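You operate a simulated robot arm through the tools that you are given. There is no shell and no other tool.

The job below is to be done with a simulated two-armed robot. You get a single attempt, and the scene is never put back.

JOB
End the ohms test: hold, light, multimeter and box off, red plug out.
Fine: pull the red plug from the resistor box last and lay it on the bench.

The check looks at the end state, three seconds after you hand in, the way a careful person would. Anything else that was tipped, shoved, dropped, spilled or broken makes it a failure.

ROBOT AND FRAMES
Two 7-joint arms with fingered hands on one trunk that stands fixed in place. Base frame: the origin is at the foot of the trunk, x ahead of it, y to its left, z up. Readings come in m, degrees, newtons and seconds.
The left shoulder is at [0.07, 0.139, 1.108], the right one opposite. With the tool pointing down near the work surface each hand reaches from about 0.44 to 0.82 m from the base axis, measured 20 degrees to its own side. Payload 3.9 kg a hand.
Tool frame (each hand has its own): the origin (TCP) lies between the finger pads and is the grasp point; the fingertips stand 0.029 m ahead of it; z points along the fingers, y is the line along which they close. The gripper opens to 0.1 m; its body begins 0.034 m behind the TCP. The gripper is a hand of 5 fingers: y runs from the thumb to the fingers, the wrist lies at [-0.015, -0.105, -0.177] in the tool frame.
Orientation is that of the tool frame in the base frame, as a unit quaternion [x, y, z, w]. With the fingers straight down and the wrist toward the robot, the tool's x, y and z point along [0, 1, 0], [1, 0, 0] and [0, 0, -1] of the base frame.

CONTROLS
- The arms move only by the tool nudge_tool. It takes "left_series", "right_series" or both (then of equal length, played together; a hand with none holds still); each is one flat list of numbers, 6 for each row, row after row: the shift along the base's x, y, z in m, then the turn, a rotation vector about the base's x, y, z in degrees. In form: [tx, ty, tz, ax, ay, az, tx, ty, tz, ax, ay, az, ...]. A call has 1 to 20 rows; each row is the pose to reach, as a shift and turn from the pose commanded when the call began. Rows are played at 5 a second. More than 0.05 m and 8.6 degrees between two rows, and nothing of the call is played. A pose out of reach is approached as far as the arm can. The call stops where the force on the tool passes 40 N (or 10 N more than at its start, if that is more) or the arm is blocked; 0.2 s more then pass. In this call time passes only in rows, and 0.2 s behind the last. The reply holds the time, the measured pose of the TCP, the force on the tool along the base axes, the opening and the grip force, in the units named above and with some noise, with the torque about the TCP (base axes, N m) and any sound that the robot's microphone picked up.
- Cameras (640 x 400 px; columns grow to the right, rows downward): "scene" is now at [0.1298, 0.0385, 1.4331]; the picture's right is [0.44, -0.90, 0.00], its down [-0.48, -0.24, -0.84] and it looks along [0.76, 0.37, -0.54] (base axes); focal length 352 px, centre (320, 200). "left" rides on the left gripper at [-0.066, -0.086, -0.121] in its tool frame; the picture's right is [-0.76, -0.31, 0.58], its down [0.59, -0.70, 0.40] and it looks along [0.28, 0.64, 0.71] (tool axes); focal length 247 px, centre (320, 200). "right" rides on the right gripper at [0.066, -0.086, -0.121] in its tool frame; the picture's right is [-0.76, 0.31, -0.58], its down [-0.59, -0.70, 0.40] and it looks along [-0.28, 0.64, 0.71] (tool axes); focal length 247 px, centre (320, 200). There is no depth. A picture from a camera that has moved, and an enlarged one, comes with that camera's place and axes in the base frame and with its lens.
- camera(camera): a new picture of that camera. No time passes.
- raise_lower(by): slides the trunk up (or, below 0, down) by that many m; the arms and the scene camera ride with it, the base frame stays. It gives what a move gives, with no picture.
- move_fingers(index, middle, ring, little, thumb_bend, thumb_turn, hand): sets how far each is bent, from 0 (flat) to 1 (curled in); at 0.3 the hand is open as for a grip, at 0.7 the pads meet at the TCP. One left out holds its place. A second passes; each finger stops where it meets its share of the squeeze, and holds until it gets a number again. It is the only way to open and close the hand. It gives what a move gives, with no picture; readings hold the bend of each and the force on index, middle, ring, little, thumb and palm. thumb_turn goes from beside the hand (0) to across from the fingers (1), as for a grip.
- pan_tilt(pan, tilt): turns the head with the scene camera to pan (to the left, within 86 degrees either way) and tilt (down, from -29 to 69), counted from straight ahead of the robot. It gives what a move gives.
- zoom(camera, box): a new picture of the part [left, top, right, bottom] of that camera's present view, enlarged. No time passes.
- close_job(): hands the job in; it is judged then, once.

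Nothing tells you positions but the pictures and the camera data. Unless the task says otherwise, let go and move clear before handing in.

The tools are called after ">>>" by a JSON object that holds its "op" and its "data". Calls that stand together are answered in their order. nudge_tool: Moves the arms, as the interface text tells. Its arguments: {"type":"object","properties":{"left_series":{"type":"array"},"right_series":{"type":"array"}},"required":[]} The other tools are called the same way: raise_lower (by) moves the trunk up or down; move_fingers (index, middle, ring, little, thumb_bend, thumb_turn, hand) moves the fingers one by one; pan_tilt (pan, tilt) turns the head that bears the scene camera; camera (camera) takes a picture; zoom (camera, box) takes an enlarged picture of a part of a camera's view; close_job () hands the job in.

At the start:

```text
t: 0.0
left_eef_pos: [0.3837, 0.4599, 1.2212]
left_tool_rot: [0.522, 0.853, 0.001, 0.0]
left_wrist_force: [-0.1, -0.3, -0.3]
left_torque: [0.03, 0.0, 0.02]
left_opening: 0.0996
left_gripper_force: 0.1
left_shape: jaw
left_bend: [0.3, 0.3, 0.3, 0.3, 0.3, 0.98]
left_finger forces: [0.0, 0.0, 0.0, 0.0, 0.0, 0.0]
right_eef_pos: [0.5999, -0.0002, 1.0834]
right_tool_rot: [0.521, 0.853, 0.0, 0.0]
right_wrist_force: [0.3, -0.5, -0.7]
right_torque: [0.0, 0.0, 0.0]
right_opening: 0.0999
right_gripper_force: 0.0
right_shape: jaw
right_bend: [0.3, 0.3, 0.3, 0.3, 0.3, 0.98]
right_finger forces: [0.0, 0.1, 0.1, 0.0, 0.0, 0.0]
trunk travel left (down, up): [-0.75, 0.09]
head pan, tilt (commanded): [26.2, 32.5]
```

scene: 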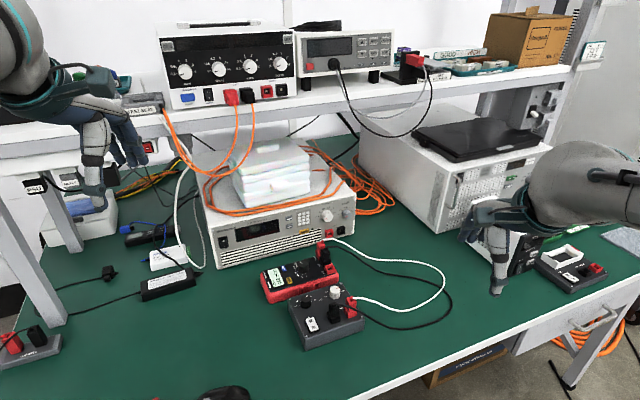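
right: 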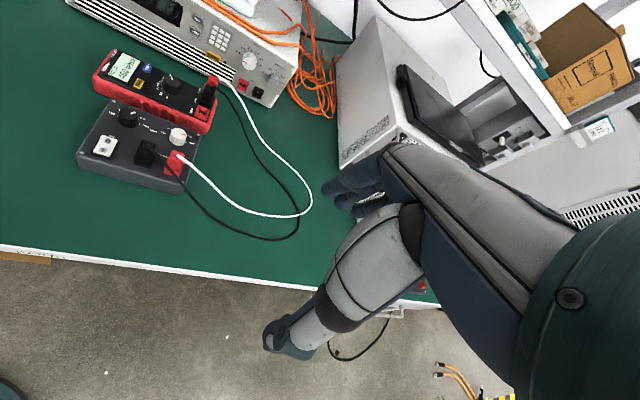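
left: 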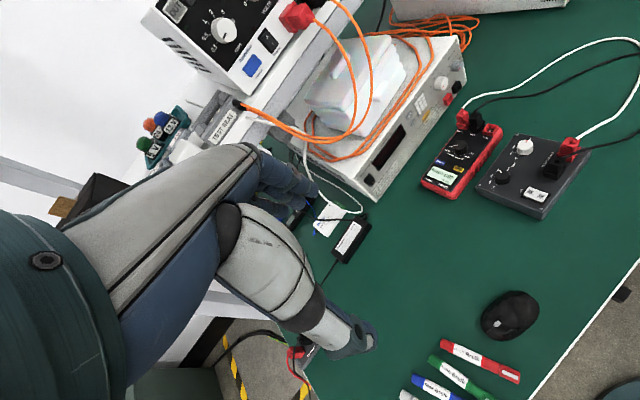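

I see a red multimeter and a dark grey resistor box on the green bench, joined by white/black leads with red and black plugs. I'll take closer looks first to find the buttons, dials and switch.

>>> {"op": "zoom", "data": {"camera": "scene", "box": [240, 230, 400, 330]}}

>>> {"op": "zoom", "data": {"camera": "scene", "box": [280, 270, 380, 350]}}

>>> {"op": "zoom", "data": {"camera": "right", "box": [70, 40, 230, 140]}}

>>> {"op": "zoom", "data": {"camera": "right", "box": [70, 95, 230, 200]}}

>>> {"op": "zoom", "data": {"camera": "left", "box": [400, 90, 600, 220]}}

```text
4.00 times, centred on (320, 280) of scene
camera zoom: at [0.1298, 0.0385, 1.4331], right [0.44, -0.9, 0.0], down [-0.48, -0.24, -0.84], along [0.76, 0.37, -0.54], focal length 1406 px, centre (320, -120)
```

zoom: 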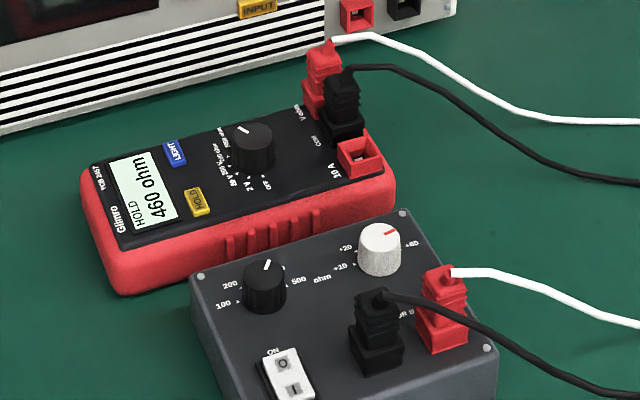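

```text
5.00 times, centred on (330, 310) of scene
camera zoom: at [0.1298, 0.0385, 1.4331], right [0.44, -0.9, 0.0], down [-0.48, -0.24, -0.84], along [0.76, 0.37, -0.54], focal length 1758 px, centre (270, -350)
```

zoom: 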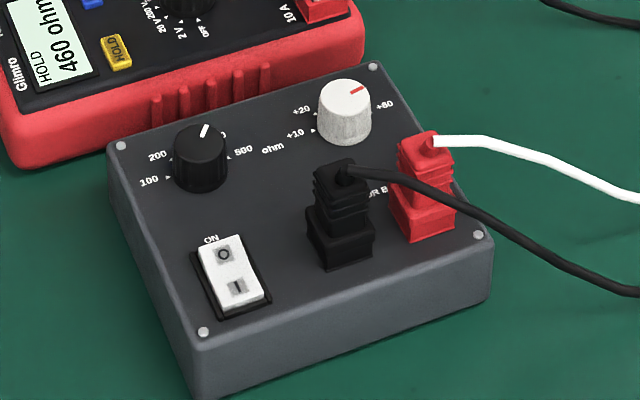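

```text
4.00 times, centred on (150, 90) of right
camera zoom: at [0.492, 0.0183, 1.2036], right [0.62, -0.53, 0.58], down [-0.36, -0.85, -0.4], along [0.7, 0.04, -0.71], focal length 988 px, centre (1000, 640)
```

zoom: 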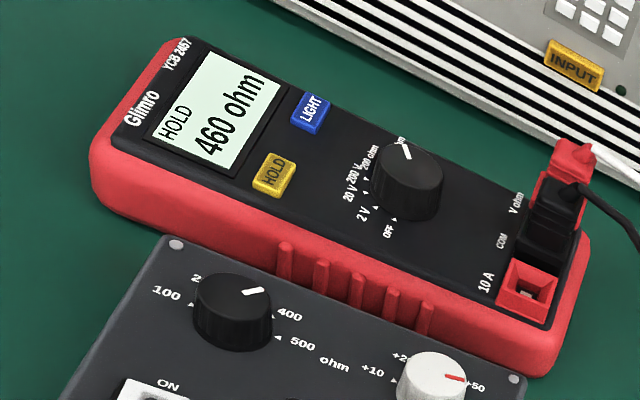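

```text
3.81 times, centred on (150, 148) of right
camera zoom: at [0.492, 0.0183, 1.2036], right [0.62, -0.53, 0.58], down [-0.36, -0.85, -0.4], along [0.7, 0.04, -0.71], focal length 941 px, centre (968, 400)
```

zoom: 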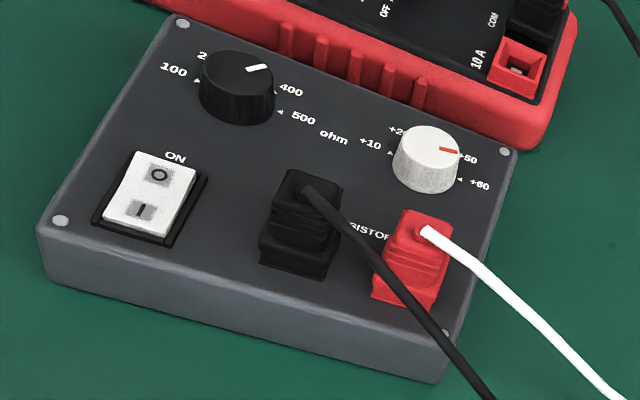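

```text
3.08 times, centred on (500, 155) of left
camera zoom: at [0.3367, 0.3639, 1.3415], right [0.07, -0.81, -0.58], down [-0.89, 0.2, -0.4], along [0.44, 0.55, -0.71], focal length 760 px, centre (-234, 338)
```

zoom: 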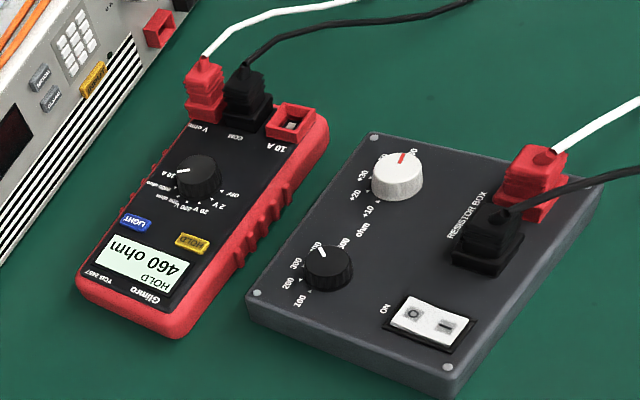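

I see the meter showing HOLD 460 ohm, its dial on ohm, the rocker on the box, and the red plug top roughly at [0.65, 0.22, 0.82]. I'll take tighter views to measure each control from several cameras.

>>> {"op": "zoom", "data": {"camera": "scene", "box": [255, 250, 319, 290]}}

>>> {"op": "zoom", "data": {"camera": "scene", "box": [290, 310, 338, 340]}}

>>> {"op": "zoom", "data": {"camera": "right", "box": [90, 45, 154, 85]}}

>>> {"op": "zoom", "data": {"camera": "right", "box": [80, 125, 128, 155]}}

>>> {"op": "zoom", "data": {"camera": "left", "box": [410, 110, 506, 190]}}

>>> {"op": "zoom", "data": {"camera": "left", "box": [480, 130, 592, 220]}}

>>> {"op": "zoom", "data": {"camera": "scene", "box": [420, 140, 640, 310]}}

>>> {"op": "zoom", "data": {"camera": "scene", "box": [0, 40, 200, 220]}}

```text
10.00 times, centred on (287, 270) of scene
camera zoom: at [0.1298, 0.0385, 1.4331], right [0.44, -0.9, 0.0], down [-0.48, -0.24, -0.84], along [0.76, 0.37, -0.54], focal length 3516 px, centre (650, -500)
```

zoom: 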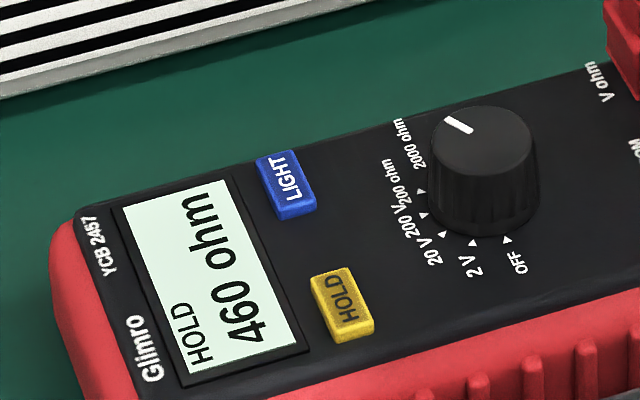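

```text
13.33 times, centred on (314, 325) of scene
camera zoom: at [0.1298, 0.0385, 1.4331], right [0.44, -0.9, 0.0], down [-0.48, -0.24, -0.84], along [0.76, 0.37, -0.54], focal length 4688 px, centre (400, -1467)
```

zoom: 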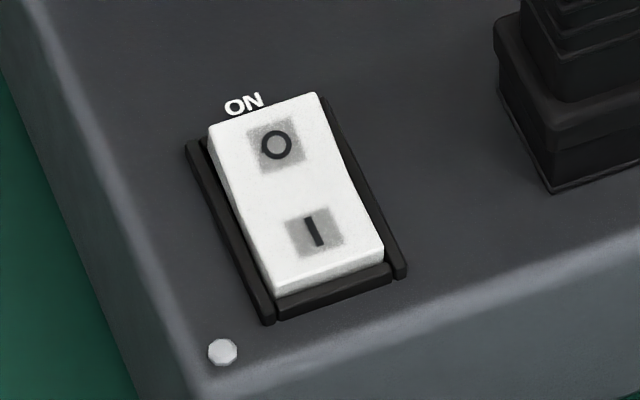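

```text
10.00 times, centred on (122, 65) of right
camera zoom: at [0.492, 0.0183, 1.2036], right [0.62, -0.53, 0.58], down [-0.36, -0.85, -0.4], along [0.7, 0.04, -0.71], focal length 2470 px, centre (2300, 1550)
```

zoom: 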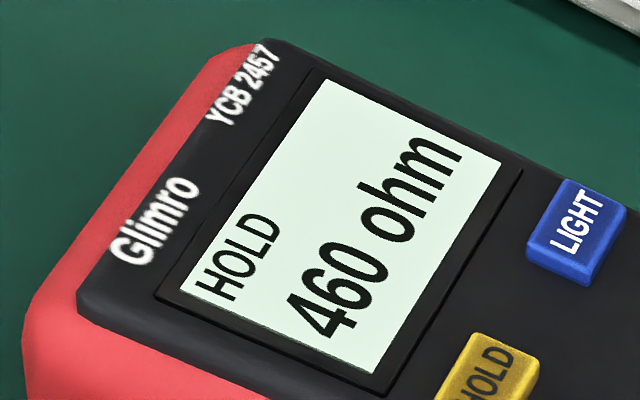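

```text
13.33 times, centred on (104, 140) of right
camera zoom: at [0.492, 0.0183, 1.2036], right [0.62, -0.53, 0.58], down [-0.36, -0.85, -0.4], along [0.7, 0.04, -0.71], focal length 3293 px, centre (3200, 1000)
```

zoom: 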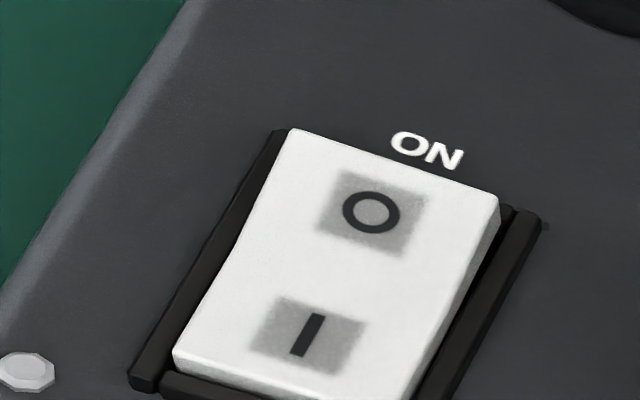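

```text
5.00 times, centred on (458, 150) of left
camera zoom: at [0.3367, 0.3639, 1.3415], right [0.07, -0.81, -0.58], down [-0.89, 0.2, -0.4], along [0.44, 0.55, -0.71], focal length 1235 px, centre (-370, 450)
```

zoom: 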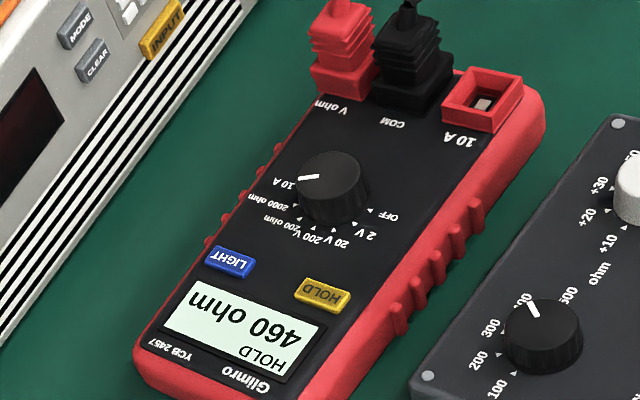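

```text
4.44 times, centred on (536, 175) of left
camera zoom: at [0.3367, 0.3639, 1.3415], right [0.07, -0.81, -0.58], down [-0.89, 0.2, -0.4], along [0.44, 0.55, -0.71], focal length 1098 px, centre (-640, 311)
```

zoom: 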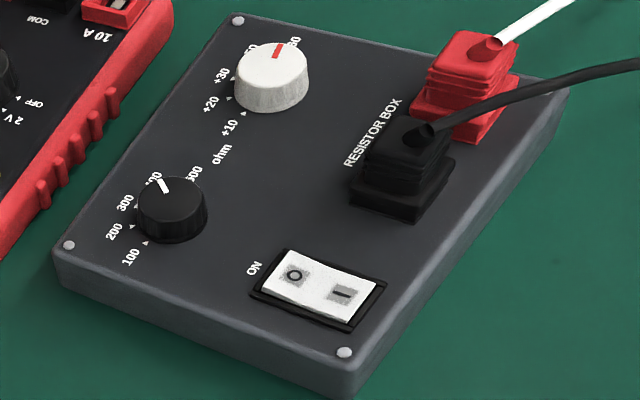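

```text
2.35 times, centred on (530, 225) of scene
camera zoom: at [0.1298, 0.0385, 1.4331], right [0.44, -0.9, 0.0], down [-0.48, -0.24, -0.84], along [0.76, 0.37, -0.54], focal length 827 px, centre (-174, 141)
```

zoom: 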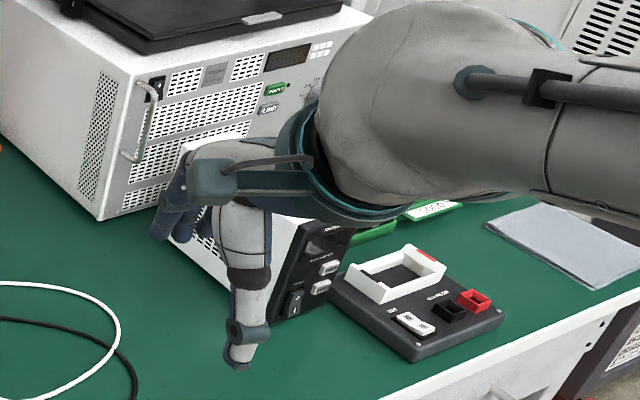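

```text
2.22 times, centred on (100, 130) of scene
camera zoom: at [0.1298, 0.0385, 1.4331], right [0.44, -0.9, 0.0], down [-0.48, -0.24, -0.84], along [0.76, 0.37, -0.54], focal length 781 px, centre (809, 356)
```

zoom: 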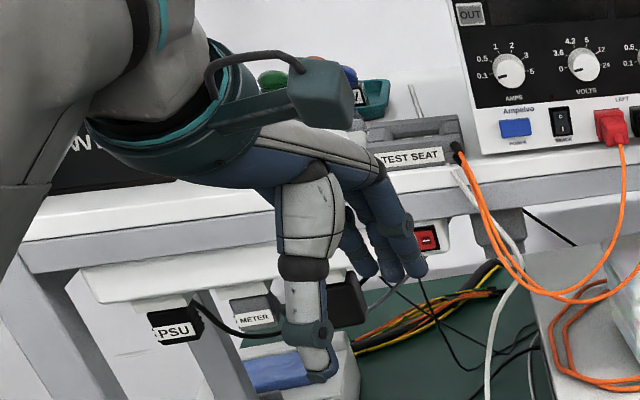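

I see both hands hanging clear above the bench; the meter's HOLD, LIGHT and dial sit near [0.675,0.394], [0.704,0.428] and [0.727,0.380], z about 0.78. I'll bring the left hand out into open air over the near part of the bench so I can study its fingers.

>>> {"op": "nudge_tool", "data": {"left_series": [0.015, -0.02, -0.01, 0, 0, 0, 0.03, -0.04, -0.02, 0, 0, 0, 0.045, -0.06, -0.03, 0, 0, 0, 0.06, -0.08, -0.04, 0, 0, 0, 0.075, -0.1, -0.05, 0, 0, 0, 0.09, -0.12, -0.06, 0, 0, 0, 0.105, -0.14, -0.07, 0, 0, 0, 0.12, -0.16, -0.08, 0, 0, 0]}}

>>> {"op": "move_fingers", "data": {"hand": "left", "index": 0.5, "middle": 1, "ring": 1, "little": 1, "thumb_bend": 0.3, "thumb_turn": 1}}

>>> {"op": "camera", "data": {"camera": "scene"}}

>>> {"op": "camera", "data": {"camera": "right"}}

>>> {"op": "camera", "data": {"camera": "left"}}

```text
t: 1.8
left_eef_pos: [0.5061, 0.3001, 1.1403]
left_tool_rot: [0.521, 0.853, 0.0, -0.001]
left_wrist_force: [-0.1, 0.2, 0.8]
left_torque: [0.02, 0.03, 0.0]
left_opening: 0.0998
left_gripper_force: 0.1
left_shape: jaw
left_bend: [0.3, 0.3, 0.3, 0.3, 0.3, 0.98]
left_finger forces: [0.1, 0.0, 0.0, 0.0, 0.0, 0.0]
right_eef_pos: [0.5992, -0.0021, 1.0826]
right_tool_rot: [0.522, 0.853, 0.001, -0.001]
right_wrist_force: [0.5, 0.1, -0.2]
right_torque: [-0.01, -0.02, 0.0]
right_opening: 0.0997
right_gripper_force: 0.1
right_shape: jaw
right_bend: [0.3, 0.3, 0.3, 0.3, 0.3, 0.98]
right_finger forces: [0.0, 0.1, 0.0, 0.0, 0.1, 0.1]
trunk travel left (down, up): [-0.75, 0.09]
head pan, tilt (commanded): [26.2, 32.5]
```

```text
t: 2.8
left_eef_pos: [0.5064, 0.3012, 1.1406]
left_tool_rot: [0.521, 0.853, 0.0, 0.0]
left_wrist_force: [0.3, 1.1, 0.0]
left_torque: [0.01, -0.02, 0.03]
left_opening: 0.0745
left_gripper_force: 0.1
left_shape: fingers
left_bend: [0.5, 1.0, 1.0, 1.0, 0.3, 0.97]
left_finger forces: [0.0, 0.0, 0.0, 0.0, 0.0, 0.1]
right_eef_pos: [0.6001, -0.0004, 1.0821]
right_tool_rot: [0.52, 0.854, 0.0, 0.001]
right_wrist_force: [-0.4, 0.3, 0.0]
right_torque: [0.0, 0.0, 0.01]
right_opening: 0.1001
right_gripper_force: 0.2
right_shape: jaw
right_bend: [0.3, 0.3, 0.3, 0.3, 0.3, 0.98]
right_finger forces: [0.0, 0.0, 0.0, 0.1, 0.0, 0.0]
trunk travel left (down, up): [-0.75, 0.09]
head pan, tilt (commanded): [26.2, 32.5]
```

```text
taken
camera scene: at [0.1299, 0.0383, 1.4331], right [0.44, -0.9, 0.0], down [-0.48, -0.24, -0.84], along [0.76, 0.37, -0.54], focal length 352 px, centre (320, 200)
```

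scene: 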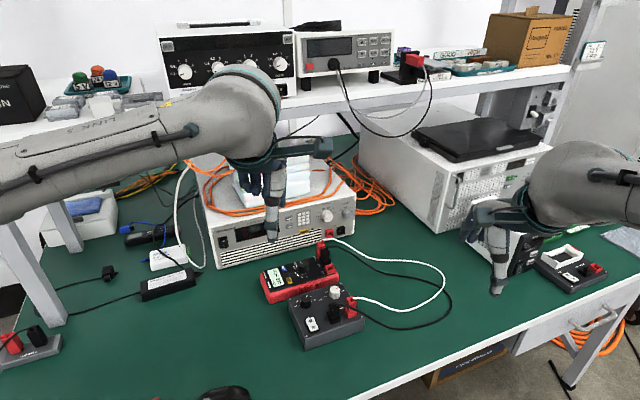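

```text
taken
camera right: at [0.4921, 0.0181, 1.2036], right [0.62, -0.53, 0.58], down [-0.36, -0.85, -0.4], along [0.7, 0.04, -0.71], focal length 247 px, centre (320, 200)
```

right: 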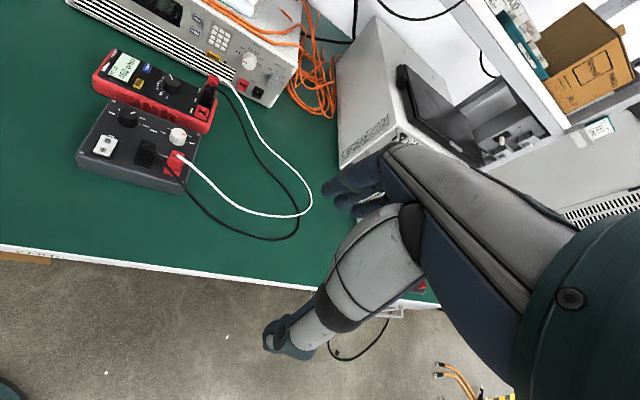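

```text
taken
camera left: at [0.4591, 0.2048, 1.2611], right [0.07, -0.81, -0.58], down [-0.89, 0.2, -0.4], along [0.44, 0.55, -0.71], focal length 247 px, centre (320, 200)
```

left: 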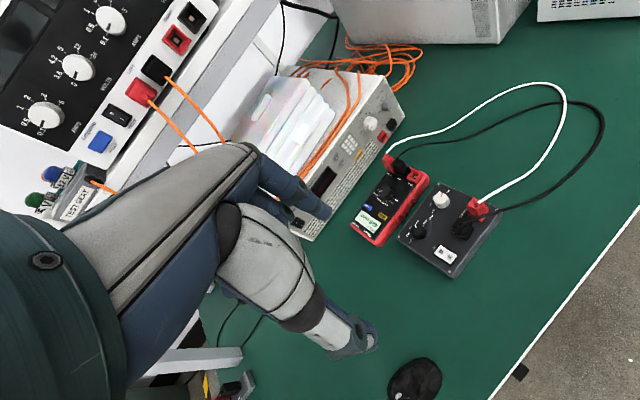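

I see the left hand over the bench with index half bent and the others curled. I'll zoom in on it from all views to learn where its fingertips lie.

>>> {"op": "zoom", "data": {"camera": "scene", "box": [200, 110, 360, 250]}}

>>> {"op": "zoom", "data": {"camera": "left", "box": [200, 130, 400, 370]}}

```text
2.86 times, centred on (280, 180) of scene
camera zoom: at [0.1299, 0.0383, 1.4331], right [0.44, -0.9, 0.0], down [-0.48, -0.24, -0.84], along [0.76, 0.37, -0.54], focal length 1005 px, centre (434, 257)
```

zoom: 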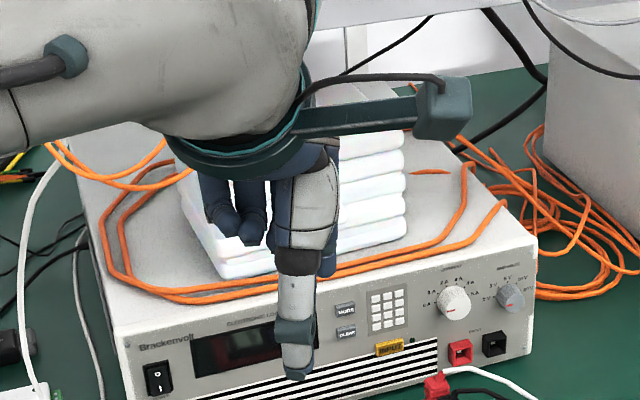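

```text
1.67 times, centred on (300, 250) of left
camera zoom: at [0.4591, 0.2048, 1.2611], right [0.07, -0.81, -0.58], down [-0.89, 0.2, -0.4], along [0.44, 0.55, -0.71], focal length 412 px, centre (353, 117)
```

zoom: 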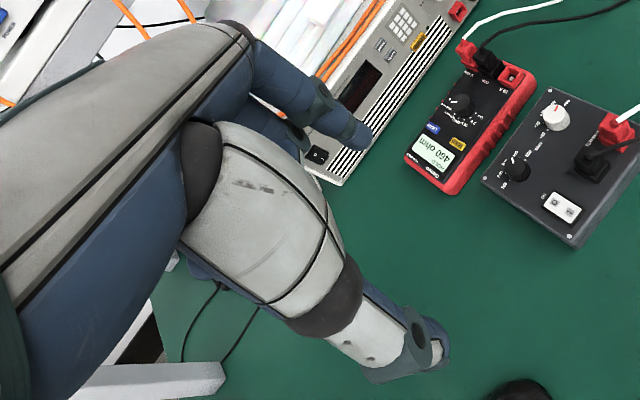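

The index tip at bend 0.5 sits near tool (-0.009, 0.025, 0.025) and the thumb tip hangs as low as it, so I want the thumb out of the way for pressing. I'll try folding the thumb beside the hand and look again.

>>> {"op": "move_fingers", "data": {"hand": "left", "index": 0.5, "thumb_bend": 0.3, "thumb_turn": 0}}

>>> {"op": "zoom", "data": {"camera": "scene", "box": [200, 110, 360, 250]}}

>>> {"op": "zoom", "data": {"camera": "left", "box": [200, 130, 400, 370]}}

>>> {"op": "move_fingers", "data": {"hand": "left", "index": 0.3, "thumb_bend": 1, "thumb_turn": 0}}

>>> {"op": "zoom", "data": {"camera": "scene", "box": [200, 110, 360, 250]}}

>>> {"op": "zoom", "data": {"camera": "left", "box": [200, 130, 400, 370]}}

```text
t: 3.8
left_eef_pos: [0.5059, 0.3012, 1.1399]
left_tool_rot: [0.521, 0.853, 0.0, 0.0]
left_wrist_force: [-0.2, -0.9, 0.7]
left_torque: [0.03, -0.01, -0.01]
left_opening: 0.1275
left_gripper_force: 0.0
left_shape: fingers
left_bend: [0.5, 1.0, 1.0, 1.0, 0.3, 0.0]
left_finger forces: [0.1, 0.1, 0.0, 0.1, 0.0, 0.0]
right_eef_pos: [0.5984, 0.0006, 1.0835]
right_tool_rot: [0.521, 0.853, -0.001, 0.0]
right_wrist_force: [-1.0, 0.0, -0.2]
right_torque: [-0.01, -0.02, 0.01]
right_opening: 0.0997
right_gripper_force: 0.2
right_shape: jaw
right_bend: [0.3, 0.3, 0.3, 0.3, 0.3, 0.98]
right_finger forces: [0.1, 0.0, 0.0, 0.0, 0.0, 0.0]
trunk travel left (down, up): [-0.75, 0.09]
head pan, tilt (commanded): [26.2, 32.5]
```

```text
2.86 times, centred on (280, 180) of scene
camera zoom: at [0.1298, 0.0385, 1.4331], right [0.44, -0.9, 0.0], down [-0.48, -0.24, -0.84], along [0.76, 0.37, -0.54], focal length 1005 px, centre (434, 257)
```

zoom: 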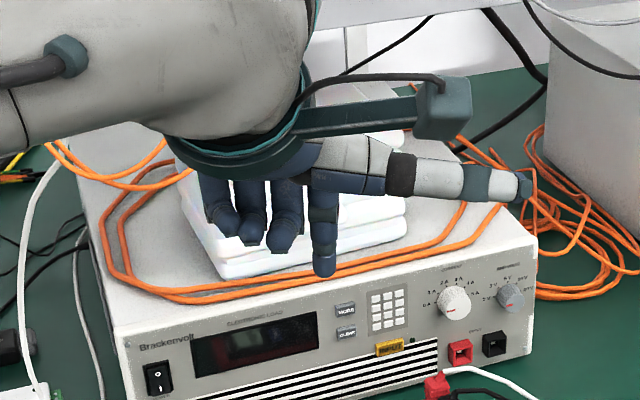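

```text
1.67 times, centred on (300, 250) of left
camera zoom: at [0.4591, 0.205, 1.2611], right [0.07, -0.81, -0.58], down [-0.89, 0.2, -0.4], along [0.44, 0.55, -0.71], focal length 412 px, centre (353, 117)
```

zoom: 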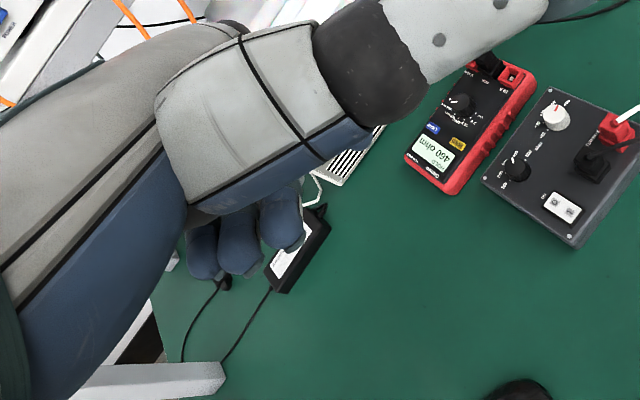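

```text
t: 4.8
left_eef_pos: [0.5056, 0.3021, 1.1397]
left_tool_rot: [0.522, 0.853, 0.0, 0.001]
left_wrist_force: [0.0, -0.9, 0.0]
left_torque: [0.01, -0.01, 0.03]
left_opening: 0.0494
left_gripper_force: 0.1
left_shape: fingers
left_bend: [0.3, 1.0, 1.0, 1.0, 1.0, 0.0]
left_finger forces: [0.1, 0.0, 0.0, 0.0, 0.0, 0.0]
right_eef_pos: [0.5994, -0.0, 1.0834]
right_tool_rot: [0.52, 0.854, -0.001, -0.001]
right_wrist_force: [0.1, 0.6, -0.2]
right_torque: [0.0, -0.02, 0.03]
right_opening: 0.0998
right_gripper_force: 0.0
right_shape: jaw
right_bend: [0.3, 0.3, 0.3, 0.3, 0.3, 0.98]
right_finger forces: [0.1, 0.0, 0.1, 0.1, 0.0, 0.0]
trunk travel left (down, up): [-0.75, 0.09]
head pan, tilt (commanded): [26.2, 32.5]
```

```text
2.86 times, centred on (280, 180) of scene
camera zoom: at [0.1298, 0.0385, 1.4331], right [0.44, -0.9, 0.0], down [-0.48, -0.24, -0.84], along [0.76, 0.37, -0.54], focal length 1005 px, centre (434, 257)
```

zoom: 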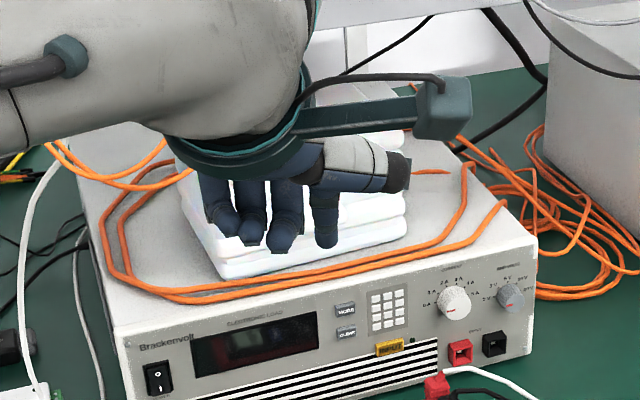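

```text
1.67 times, centred on (300, 250) of left
camera zoom: at [0.4591, 0.205, 1.2611], right [0.07, -0.81, -0.58], down [-0.89, 0.2, -0.4], along [0.44, 0.55, -0.71], focal length 412 px, centre (353, 117)
```

zoom: 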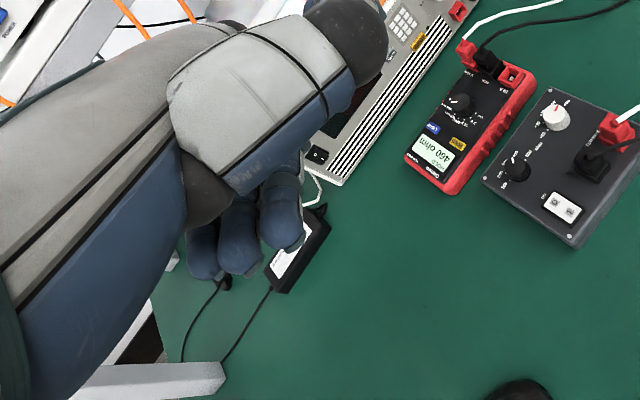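

I see that with the thumb folded aside and other fingers curled, the index tip hangs lowest by about 5 cm, so it makes a good pressing finger. I'll set the index to 0.5 and carry the left hand to a hover well above HOLD.

>>> {"op": "move_fingers", "data": {"hand": "left", "index": 0.5}}

>>> {"op": "nudge_tool", "data": {"left_series": [0.014, 0.009, -0.025, 0, 0, 0, 0.028, 0.018, -0.05, 0, 0, 0, 0.043, 0.027, -0.075, 0, 0, 0, 0.057, 0.036, -0.1, 0, 0, 0, 0.071, 0.045, -0.125, 0, 0, 0, 0.086, 0.054, -0.15, 0, 0, 0, 0.1, 0.063, -0.175, 0, 0, 0, 0.114, 0.072, -0.2, 0, 0, 0, 0.128, 0.081, -0.22, 0, 0, 0, 0.1426, 0.0893, -0.24, 0, 0, 0]}}

>>> {"op": "camera", "data": {"camera": "scene"}}

>>> {"op": "camera", "data": {"camera": "right"}}

>>> {"op": "camera", "data": {"camera": "left"}}

```text
t: 5.8
left_eef_pos: [0.5056, 0.3019, 1.1403]
left_tool_rot: [0.521, 0.854, 0.0, 0.0]
left_wrist_force: [0.1, 0.4, 1.0]
left_torque: [-0.01, -0.02, -0.02]
left_opening: 0.0516
left_gripper_force: 0.0
left_shape: fingers
left_bend: [0.5, 1.0, 1.0, 1.0, 1.0, 0.0]
left_finger forces: [0.0, 0.0, 0.0, 0.0, 0.0, 0.1]
right_eef_pos: [0.5996, -0.0, 1.0829]
right_tool_rot: [0.521, 0.853, 0.0, 0.0]
right_wrist_force: [-0.5, 0.8, 0.2]
right_torque: [-0.02, 0.0, -0.01]
right_opening: 0.0999
right_gripper_force: 0.1
right_shape: jaw
right_bend: [0.3, 0.3, 0.3, 0.3, 0.3, 0.98]
right_finger forces: [0.1, 0.1, 0.0, 0.1, 0.0, 0.1]
trunk travel left (down, up): [-0.75, 0.09]
head pan, tilt (commanded): [26.2, 32.5]
```

```text
t: 8.0
left_eef_pos: [0.6462, 0.3912, 0.9]
left_tool_rot: [0.521, 0.853, 0.001, -0.001]
left_wrist_force: [-0.6, 0.0, 0.0]
left_torque: [0.02, -0.01, -0.03]
left_opening: 0.0516
left_gripper_force: 0.0
left_shape: fingers
left_bend: [0.5, 1.0, 1.0, 1.0, 1.0, 0.0]
left_finger forces: [0.0, 0.0, 0.1, 0.0, 0.0, 0.0]
right_eef_pos: [0.5992, 0.001, 1.0821]
right_tool_rot: [0.521, 0.854, -0.001, 0.0]
right_wrist_force: [0.1, 0.7, -0.3]
right_torque: [0.0, 0.01, -0.01]
right_opening: 0.1
right_gripper_force: 0.0
right_shape: jaw
right_bend: [0.3, 0.3, 0.3, 0.3, 0.3, 0.98]
right_finger forces: [0.1, 0.0, 0.0, 0.0, 0.1, 0.1]
trunk travel left (down, up): [-0.75, 0.09]
head pan, tilt (commanded): [26.2, 32.5]
```

```text
taken
camera scene: at [0.131, 0.039, 1.433], right [0.44, -0.9, 0.0], down [-0.48, -0.24, -0.84], along [0.76, 0.37, -0.54], focal length 352 px, centre (320, 200)
```

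scene: 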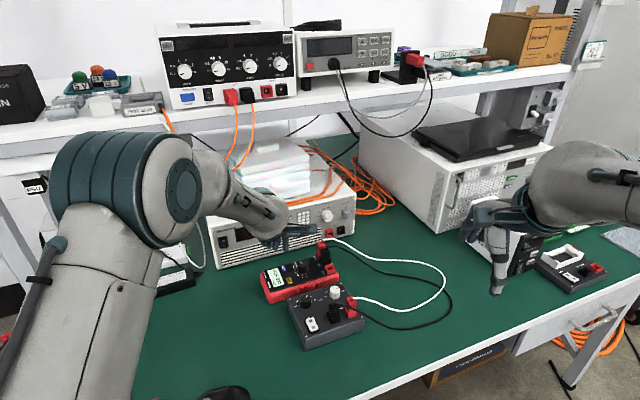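

```text
taken
camera right: at [0.493, 0.0187, 1.2032], right [0.62, -0.53, 0.58], down [-0.36, -0.85, -0.4], along [0.7, 0.04, -0.71], focal length 247 px, centre (320, 200)
```

right: 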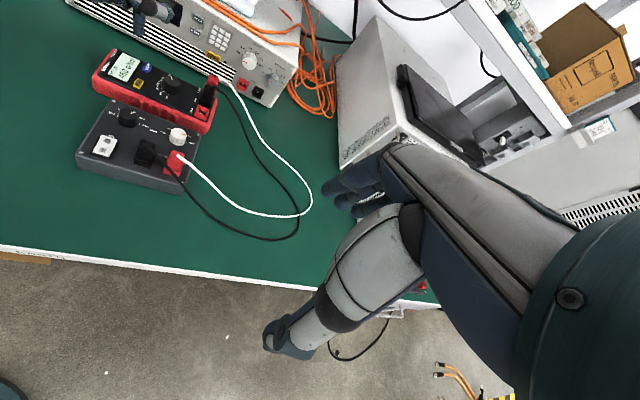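

```text
taken
camera left: at [0.6, 0.2961, 1.0214], right [0.07, -0.81, -0.58], down [-0.89, 0.2, -0.4], along [0.44, 0.55, -0.71], focal length 247 px, centre (320, 200)
```

left: 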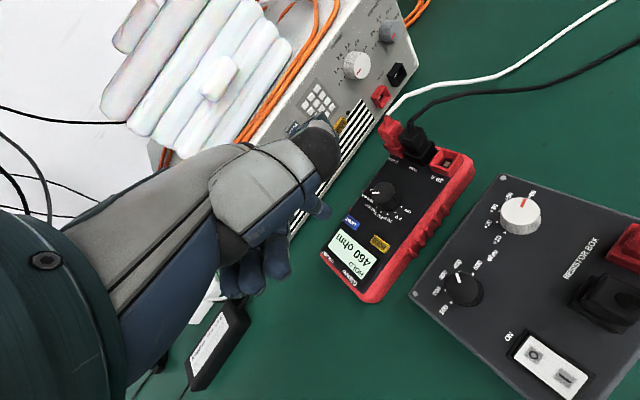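

I see the left hand hovering over the meter, with the index tip about 9 cm above it. I'll zoom in to compare the tip and the HOLD button in two views.

>>> {"op": "zoom", "data": {"camera": "left", "box": [280, 150, 440, 300]}}

>>> {"op": "zoom", "data": {"camera": "scene", "box": [230, 190, 350, 310]}}

>>> {"op": "zoom", "data": {"camera": "left", "box": [320, 200, 416, 260]}}

>>> {"op": "zoom", "data": {"camera": "right", "box": [70, 0, 230, 120]}}

```text
2.67 times, centred on (360, 225) of left
camera zoom: at [0.6, 0.2961, 1.0214], right [0.07, -0.81, -0.58], down [-0.89, 0.2, -0.4], along [0.44, 0.55, -0.71], focal length 659 px, centre (213, 133)
```

zoom: 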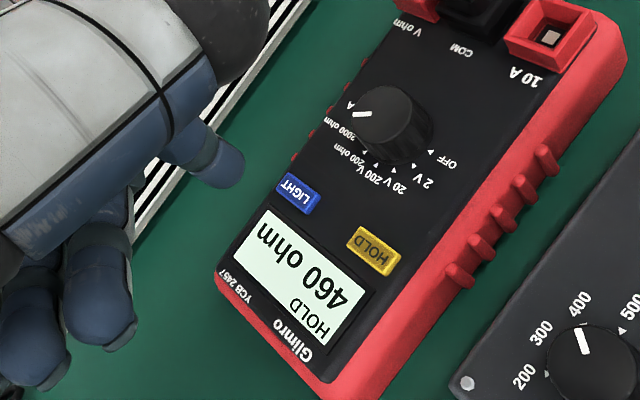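

```text
3.33 times, centred on (290, 250) of scene
camera zoom: at [0.131, 0.039, 1.433], right [0.44, -0.9, 0.0], down [-0.48, -0.24, -0.84], along [0.76, 0.37, -0.54], focal length 1172 px, centre (420, 33)
```

zoom: 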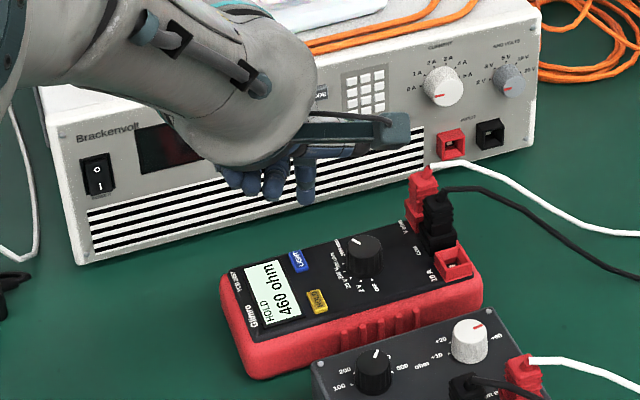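

```text
6.67 times, centred on (368, 230) of left
camera zoom: at [0.6, 0.2961, 1.0214], right [0.07, -0.81, -0.58], down [-0.89, 0.2, -0.4], along [0.44, 0.55, -0.71], focal length 1646 px, centre (0, 0)
```

zoom: 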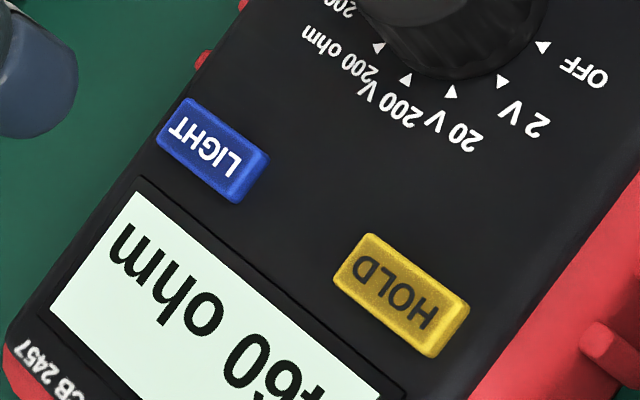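

```text
3.33 times, centred on (150, 60) of right
camera zoom: at [0.493, 0.0187, 1.2032], right [0.62, -0.53, 0.58], down [-0.36, -0.85, -0.4], along [0.7, 0.04, -0.71], focal length 823 px, centre (887, 667)
```

zoom: 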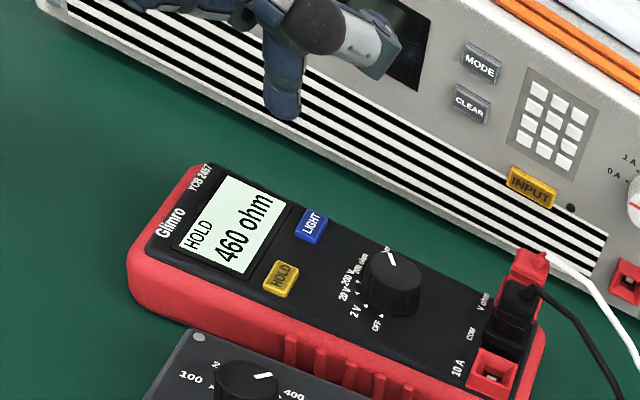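

I see the index tip near [0.673, 0.400, 0.876] and HOLD near [0.678, 0.395, 0.776]. I'll move down to roughly 2.5 cm above HOLD and re-check alignment.

>>> {"op": "nudge_tool", "data": {"left_series": [0.001, -0.001, -0.015, 0, 0, 0, 0.002, -0.002, -0.03, 0, 0, 0, 0.003, -0.003, -0.045, 0, 0, 0, 0.004, -0.0035, -0.06, 0, 0, 0, 0.005, -0.004, -0.075, 0, 0, 0]}}

>>> {"op": "zoom", "data": {"camera": "left", "box": [290, 160, 418, 240]}}

>>> {"op": "zoom", "data": {"camera": "scene", "box": [240, 220, 336, 300]}}

>>> {"op": "zoom", "data": {"camera": "right", "box": [80, 20, 208, 100]}}

```text
t: 9.2
left_eef_pos: [0.6513, 0.3856, 0.8267]
left_tool_rot: [0.521, 0.853, 0.0, -0.001]
left_wrist_force: [-0.5, 0.3, 0.1]
left_torque: [0.01, 0.02, 0.0]
left_opening: 0.0515
left_gripper_force: 0.0
left_shape: fingers
left_bend: [0.5, 1.0, 1.0, 1.0, 1.0, 0.0]
left_finger forces: [0.0, 0.1, 0.0, 0.0, 0.0, 0.0]
right_eef_pos: [0.5994, -0.0004, 1.083]
right_tool_rot: [0.521, 0.854, 0.0, -0.001]
right_wrist_force: [0.2, -0.4, -0.8]
right_torque: [-0.02, 0.0, -0.02]
right_opening: 0.0999
right_gripper_force: 0.1
right_shape: jaw
right_bend: [0.3, 0.3, 0.3, 0.3, 0.3, 0.98]
right_finger forces: [0.0, 0.0, 0.1, 0.0, 0.0, 0.0]
trunk travel left (down, up): [-0.75, 0.09]
head pan, tilt (commanded): [26.2, 32.5]
```

```text
5.00 times, centred on (354, 200) of left
camera zoom: at [0.604, 0.2889, 0.9472], right [0.07, -0.81, -0.58], down [-0.89, 0.2, -0.4], along [0.44, 0.55, -0.71], focal length 1235 px, centre (150, 200)
```

zoom: 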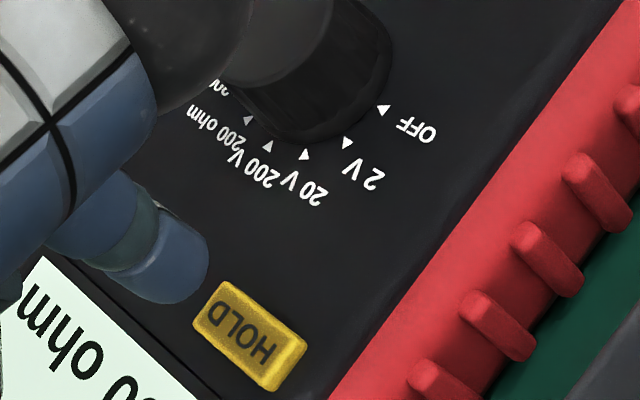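

```text
5.00 times, centred on (288, 260) of scene
camera zoom: at [0.1301, 0.0386, 1.4331], right [0.44, -0.9, 0.0], down [-0.48, -0.24, -0.84], along [0.76, 0.37, -0.54], focal length 1758 px, centre (480, -100)
```

zoom: 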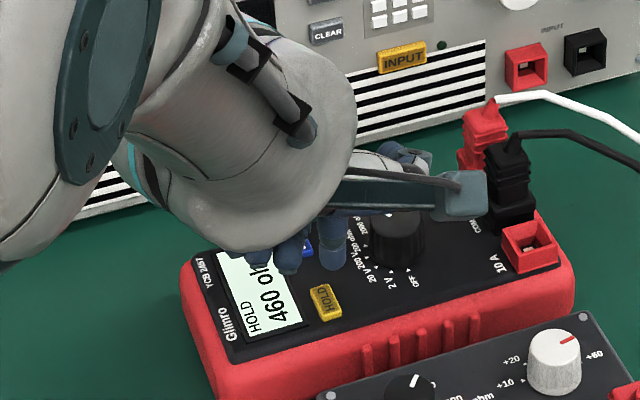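

```text
5.00 times, centred on (144, 60) of right
camera zoom: at [0.4923, 0.0184, 1.2035], right [0.62, -0.53, 0.58], down [-0.36, -0.85, -0.4], along [0.7, 0.04, -0.71], focal length 1235 px, centre (1200, 900)
```

zoom: 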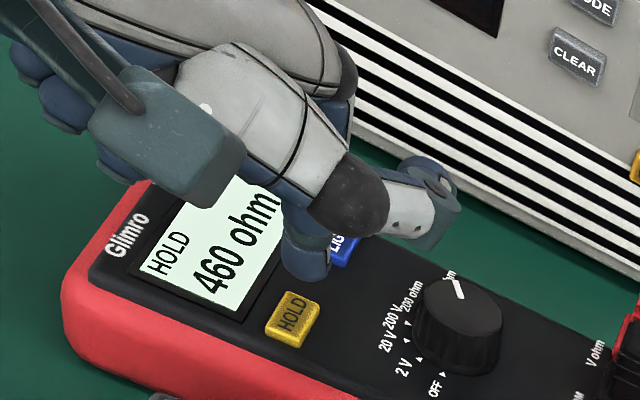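

I see the index tip about 2.3 cm above the face, within roughly 4 mm of HOLD's centre. I'll correct by (-3, +2) mm and go down gently, watching force.

>>> {"op": "nudge_tool", "data": {"left_series": [-0.003, 0.002, -0.005, 0, 0, 0, -0.003, 0.002, -0.01, 0, 0, 0, -0.003, 0.002, -0.014, 0, 0, 0, -0.003, 0.002, -0.017, 0, 0, 0]}}

>>> {"op": "zoom", "data": {"camera": "left", "box": [290, 160, 418, 240]}}

>>> {"op": "zoom", "data": {"camera": "scene", "box": [240, 220, 336, 300]}}

>>> {"op": "zoom", "data": {"camera": "right", "box": [80, 20, 208, 100]}}

```text
t: 10.2
left_eef_pos: [0.6471, 0.3872, 0.8093]
left_tool_rot: [0.521, 0.854, 0.0, 0.0]
left_wrist_force: [-0.4, 0.7, -0.7]
left_torque: [-0.04, 0.01, 0.02]
left_opening: 0.0515
left_gripper_force: 0.2
left_shape: fingers
left_bend: [0.5, 1.0, 1.0, 1.0, 1.0, 0.0]
left_finger forces: [0.0, 0.0, 0.0, 0.0, 0.0, 0.0]
right_eef_pos: [0.5997, 0.0011, 1.0838]
right_tool_rot: [0.52, 0.854, 0.0, 0.0]
right_wrist_force: [-0.9, 0.5, 0.3]
right_torque: [0.0, 0.01, -0.02]
right_opening: 0.0999
right_gripper_force: 0.1
right_shape: jaw
right_bend: [0.3, 0.3, 0.3, 0.3, 0.3, 0.98]
right_finger forces: [0.0, 0.0, 0.0, 0.0, 0.0, 0.0]
trunk travel left (down, up): [-0.75, 0.09]
head pan, tilt (commanded): [26.2, 32.5]
```

```text
5.00 times, centred on (354, 200) of left
camera zoom: at [0.6008, 0.291, 0.9298], right [0.07, -0.81, -0.58], down [-0.89, 0.2, -0.4], along [0.44, 0.55, -0.71], focal length 1235 px, centre (150, 200)
```

zoom: 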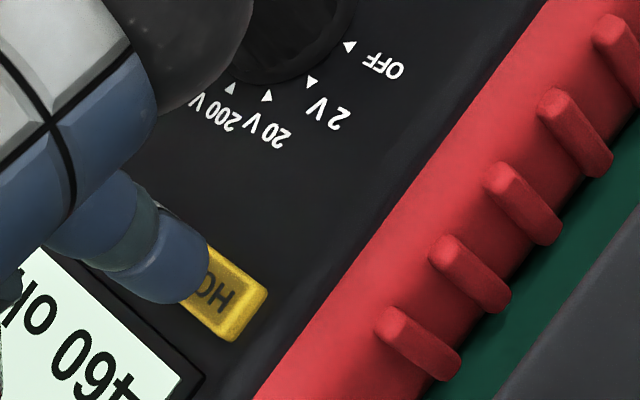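

```text
5.00 times, centred on (288, 260) of scene
camera zoom: at [0.13, 0.0386, 1.4331], right [0.44, -0.9, 0.0], down [-0.48, -0.24, -0.84], along [0.76, 0.37, -0.54], focal length 1758 px, centre (480, -100)
```

zoom: 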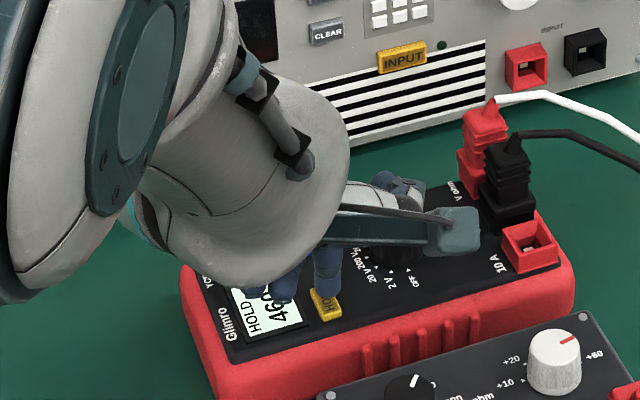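

```text
5.00 times, centred on (144, 60) of right
camera zoom: at [0.4922, 0.0184, 1.2035], right [0.62, -0.53, 0.58], down [-0.36, -0.85, -0.4], along [0.7, 0.04, -0.71], focal length 1235 px, centre (1200, 900)
```

zoom: 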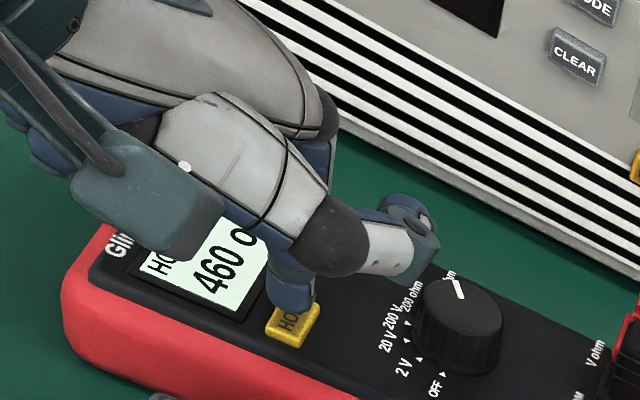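

I see the index tip just above the HOLD button and well centred. I'll press down in small steps.

>>> {"op": "nudge_tool", "data": {"left_series": [0, -0.001, -0.002, 0, 0, 0, 0, -0.001, -0.004, 0, 0, 0, 0, -0.001, -0.006, 0, 0, 0]}}

>>> {"op": "zoom", "data": {"camera": "right", "box": [80, 20, 208, 100]}}

```text
t: 11.0
left_eef_pos: [0.6479, 0.3856, 0.8019]
left_tool_rot: [0.521, 0.853, 0.0, 0.0]
left_wrist_force: [0.7, 0.4, 0.2]
left_torque: [-0.04, -0.02, 0.01]
left_opening: 0.0518
left_gripper_force: 0.1
left_shape: fingers
left_bend: [0.5, 1.0, 1.0, 1.0, 1.0, 0.0]
left_finger forces: [0.0, 0.1, 0.1, 0.0, 0.1, 0.0]
right_eef_pos: [0.5986, -0.0004, 1.0834]
right_tool_rot: [0.52, 0.854, 0.0, 0.0]
right_wrist_force: [0.8, 0.3, 0.2]
right_torque: [0.02, 0.0, 0.0]
right_opening: 0.0997
right_gripper_force: 0.1
right_shape: jaw
right_bend: [0.3, 0.3, 0.3, 0.3, 0.3, 0.98]
right_finger forces: [0.0, 0.1, 0.0, 0.1, 0.0, 0.1]
trunk travel left (down, up): [-0.75, 0.09]
head pan, tilt (commanded): [26.2, 32.5]
```

```text
5.00 times, centred on (144, 60) of right
camera zoom: at [0.492, 0.0183, 1.2036], right [0.62, -0.53, 0.58], down [-0.36, -0.85, -0.4], along [0.7, 0.04, -0.71], focal length 1235 px, centre (1200, 900)
```

zoom: 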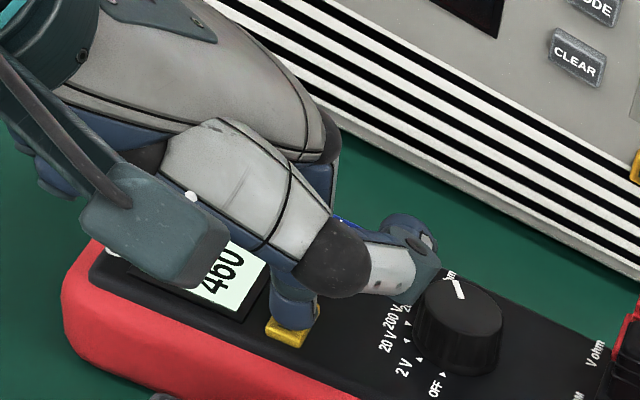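

I see the fingertip almost touching HOLD. I'll keep lowering by about a millimetre at a time.

>>> {"op": "nudge_tool", "data": {"left_series": [0, 0, -0.001, 0, 0, 0, 0, 0, -0.002, 0, 0, 0, 0, 0, -0.003, 0, 0, 0]}}

>>> {"op": "zoom", "data": {"camera": "scene", "box": [260, 240, 324, 290]}}

```text
t: 11.8
left_eef_pos: [0.6479, 0.3877, 0.8001]
left_tool_rot: [0.521, 0.854, 0.0, 0.0]
left_wrist_force: [0.6, 1.0, 0.0]
left_torque: [0.05, -0.02, 0.02]
left_opening: 0.0517
left_gripper_force: 0.0
left_shape: fingers
left_bend: [0.5, 1.0, 1.0, 1.0, 1.0, 0.0]
left_finger forces: [0.0, 0.0, 0.0, 0.1, 0.0, 0.0]
right_eef_pos: [0.599, -0.0, 1.0844]
right_tool_rot: [0.521, 0.854, 0.0, 0.0]
right_wrist_force: [0.1, 0.8, -1.0]
right_torque: [-0.01, 0.01, -0.02]
right_opening: 0.0996
right_gripper_force: 0.0
right_shape: jaw
right_bend: [0.3, 0.3, 0.3, 0.3, 0.3, 0.98]
right_finger forces: [0.0, 0.1, 0.0, 0.0, 0.1, 0.1]
trunk travel left (down, up): [-0.75, 0.09]
head pan, tilt (commanded): [26.2, 32.5]
```

```text
8.00 times, centred on (292, 265) of scene
camera zoom: at [0.1299, 0.0385, 1.4331], right [0.44, -0.9, 0.0], down [-0.48, -0.24, -0.84], along [0.76, 0.37, -0.54], focal length 2813 px, centre (544, -320)
```

zoom: 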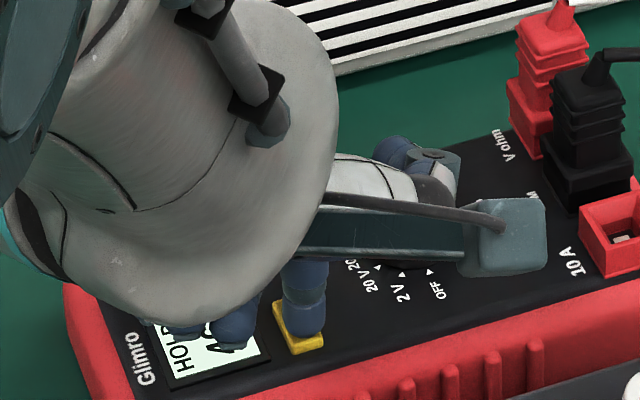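

The fingertip looks to be on the button but no force shows yet. I'll go on down a little more.

>>> {"op": "nudge_tool", "data": {"left_series": [0, 0, -0.001, 0, 0, 0, 0, 0, -0.002, 0, 0, 0]}}

```text
t: 12.4
left_eef_pos: [0.6466, 0.3868, 0.7983]
left_tool_rot: [0.521, 0.854, 0.0, 0.001]
left_wrist_force: [-0.5, -0.1, -0.4]
left_torque: [0.02, -0.05, -0.01]
left_opening: 0.0516
left_gripper_force: 0.2
left_shape: fingers
left_bend: [0.5, 1.0, 1.0, 1.0, 1.0, 0.0]
left_finger forces: [0.6, 0.1, 0.0, 0.1, 0.0, 0.0]
right_eef_pos: [0.5973, -0.0011, 1.0835]
right_tool_rot: [0.521, 0.853, 0.001, 0.0]
right_wrist_force: [0.5, -0.2, -0.1]
right_torque: [-0.02, 0.02, 0.01]
right_opening: 0.0998
right_gripper_force: 0.1
right_shape: jaw
right_bend: [0.3, 0.3, 0.3, 0.3, 0.3, 0.98]
right_finger forces: [0.0, 0.0, 0.0, 0.0, 0.0, 0.1]
trunk travel left (down, up): [-0.75, 0.09]
head pan, tilt (commanded): [26.2, 32.5]
```

The index now feels 0.6 N, so contact has begun. I'll press a little further and listen for a click.

>>> {"op": "nudge_tool", "data": {"left_series": [0, 0, -0.001, 0, 0, 0, 0, 0, -0.002, 0, 0, 0]}}

>>> {"op": "zoom", "data": {"camera": "right", "box": [80, 20, 208, 100]}}

```text
t: 13.0
left_eef_pos: [0.6476, 0.3872, 0.7958]
left_tool_rot: [0.52, 0.854, 0.001, 0.001]
left_wrist_force: [0.5, -0.5, 2.7]
left_torque: [0.05, -0.09, 0.01]
left_opening: 0.0513
left_gripper_force: 1.6
left_shape: fingers
left_bend: [0.5, 1.0, 1.0, 1.0, 1.0, 0.0]
left_finger forces: [3.1, 0.0, 0.0, 0.0, 0.0, 0.0]
right_eef_pos: [0.5985, -0.0001, 1.0828]
right_tool_rot: [0.521, 0.854, -0.001, 0.0]
right_wrist_force: [-0.1, 0.1, -0.5]
right_torque: [0.0, 0.02, 0.0]
right_opening: 0.0997
right_gripper_force: 0.0
right_shape: jaw
right_bend: [0.3, 0.3, 0.3, 0.3, 0.3, 0.98]
right_finger forces: [0.1, 0.0, 0.0, 0.0, 0.1, 0.1]
trunk travel left (down, up): [-0.75, 0.09]
head pan, tilt (commanded): [26.2, 32.5]
heard: click
```

```text
5.00 times, centred on (144, 60) of right
camera zoom: at [0.4915, 0.018, 1.2039], right [0.62, -0.53, 0.58], down [-0.36, -0.85, -0.4], along [0.7, 0.04, -0.71], focal length 1235 px, centre (1200, 900)
```

zoom: 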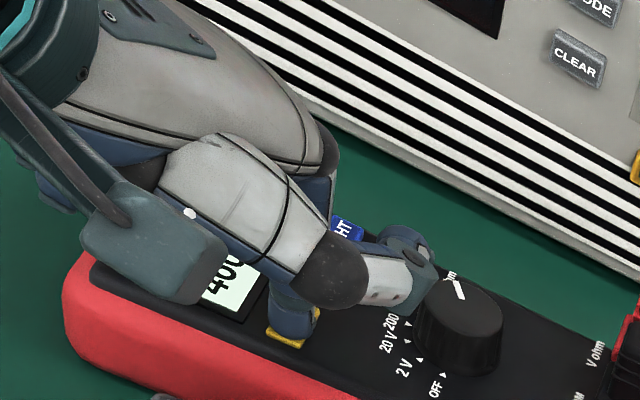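

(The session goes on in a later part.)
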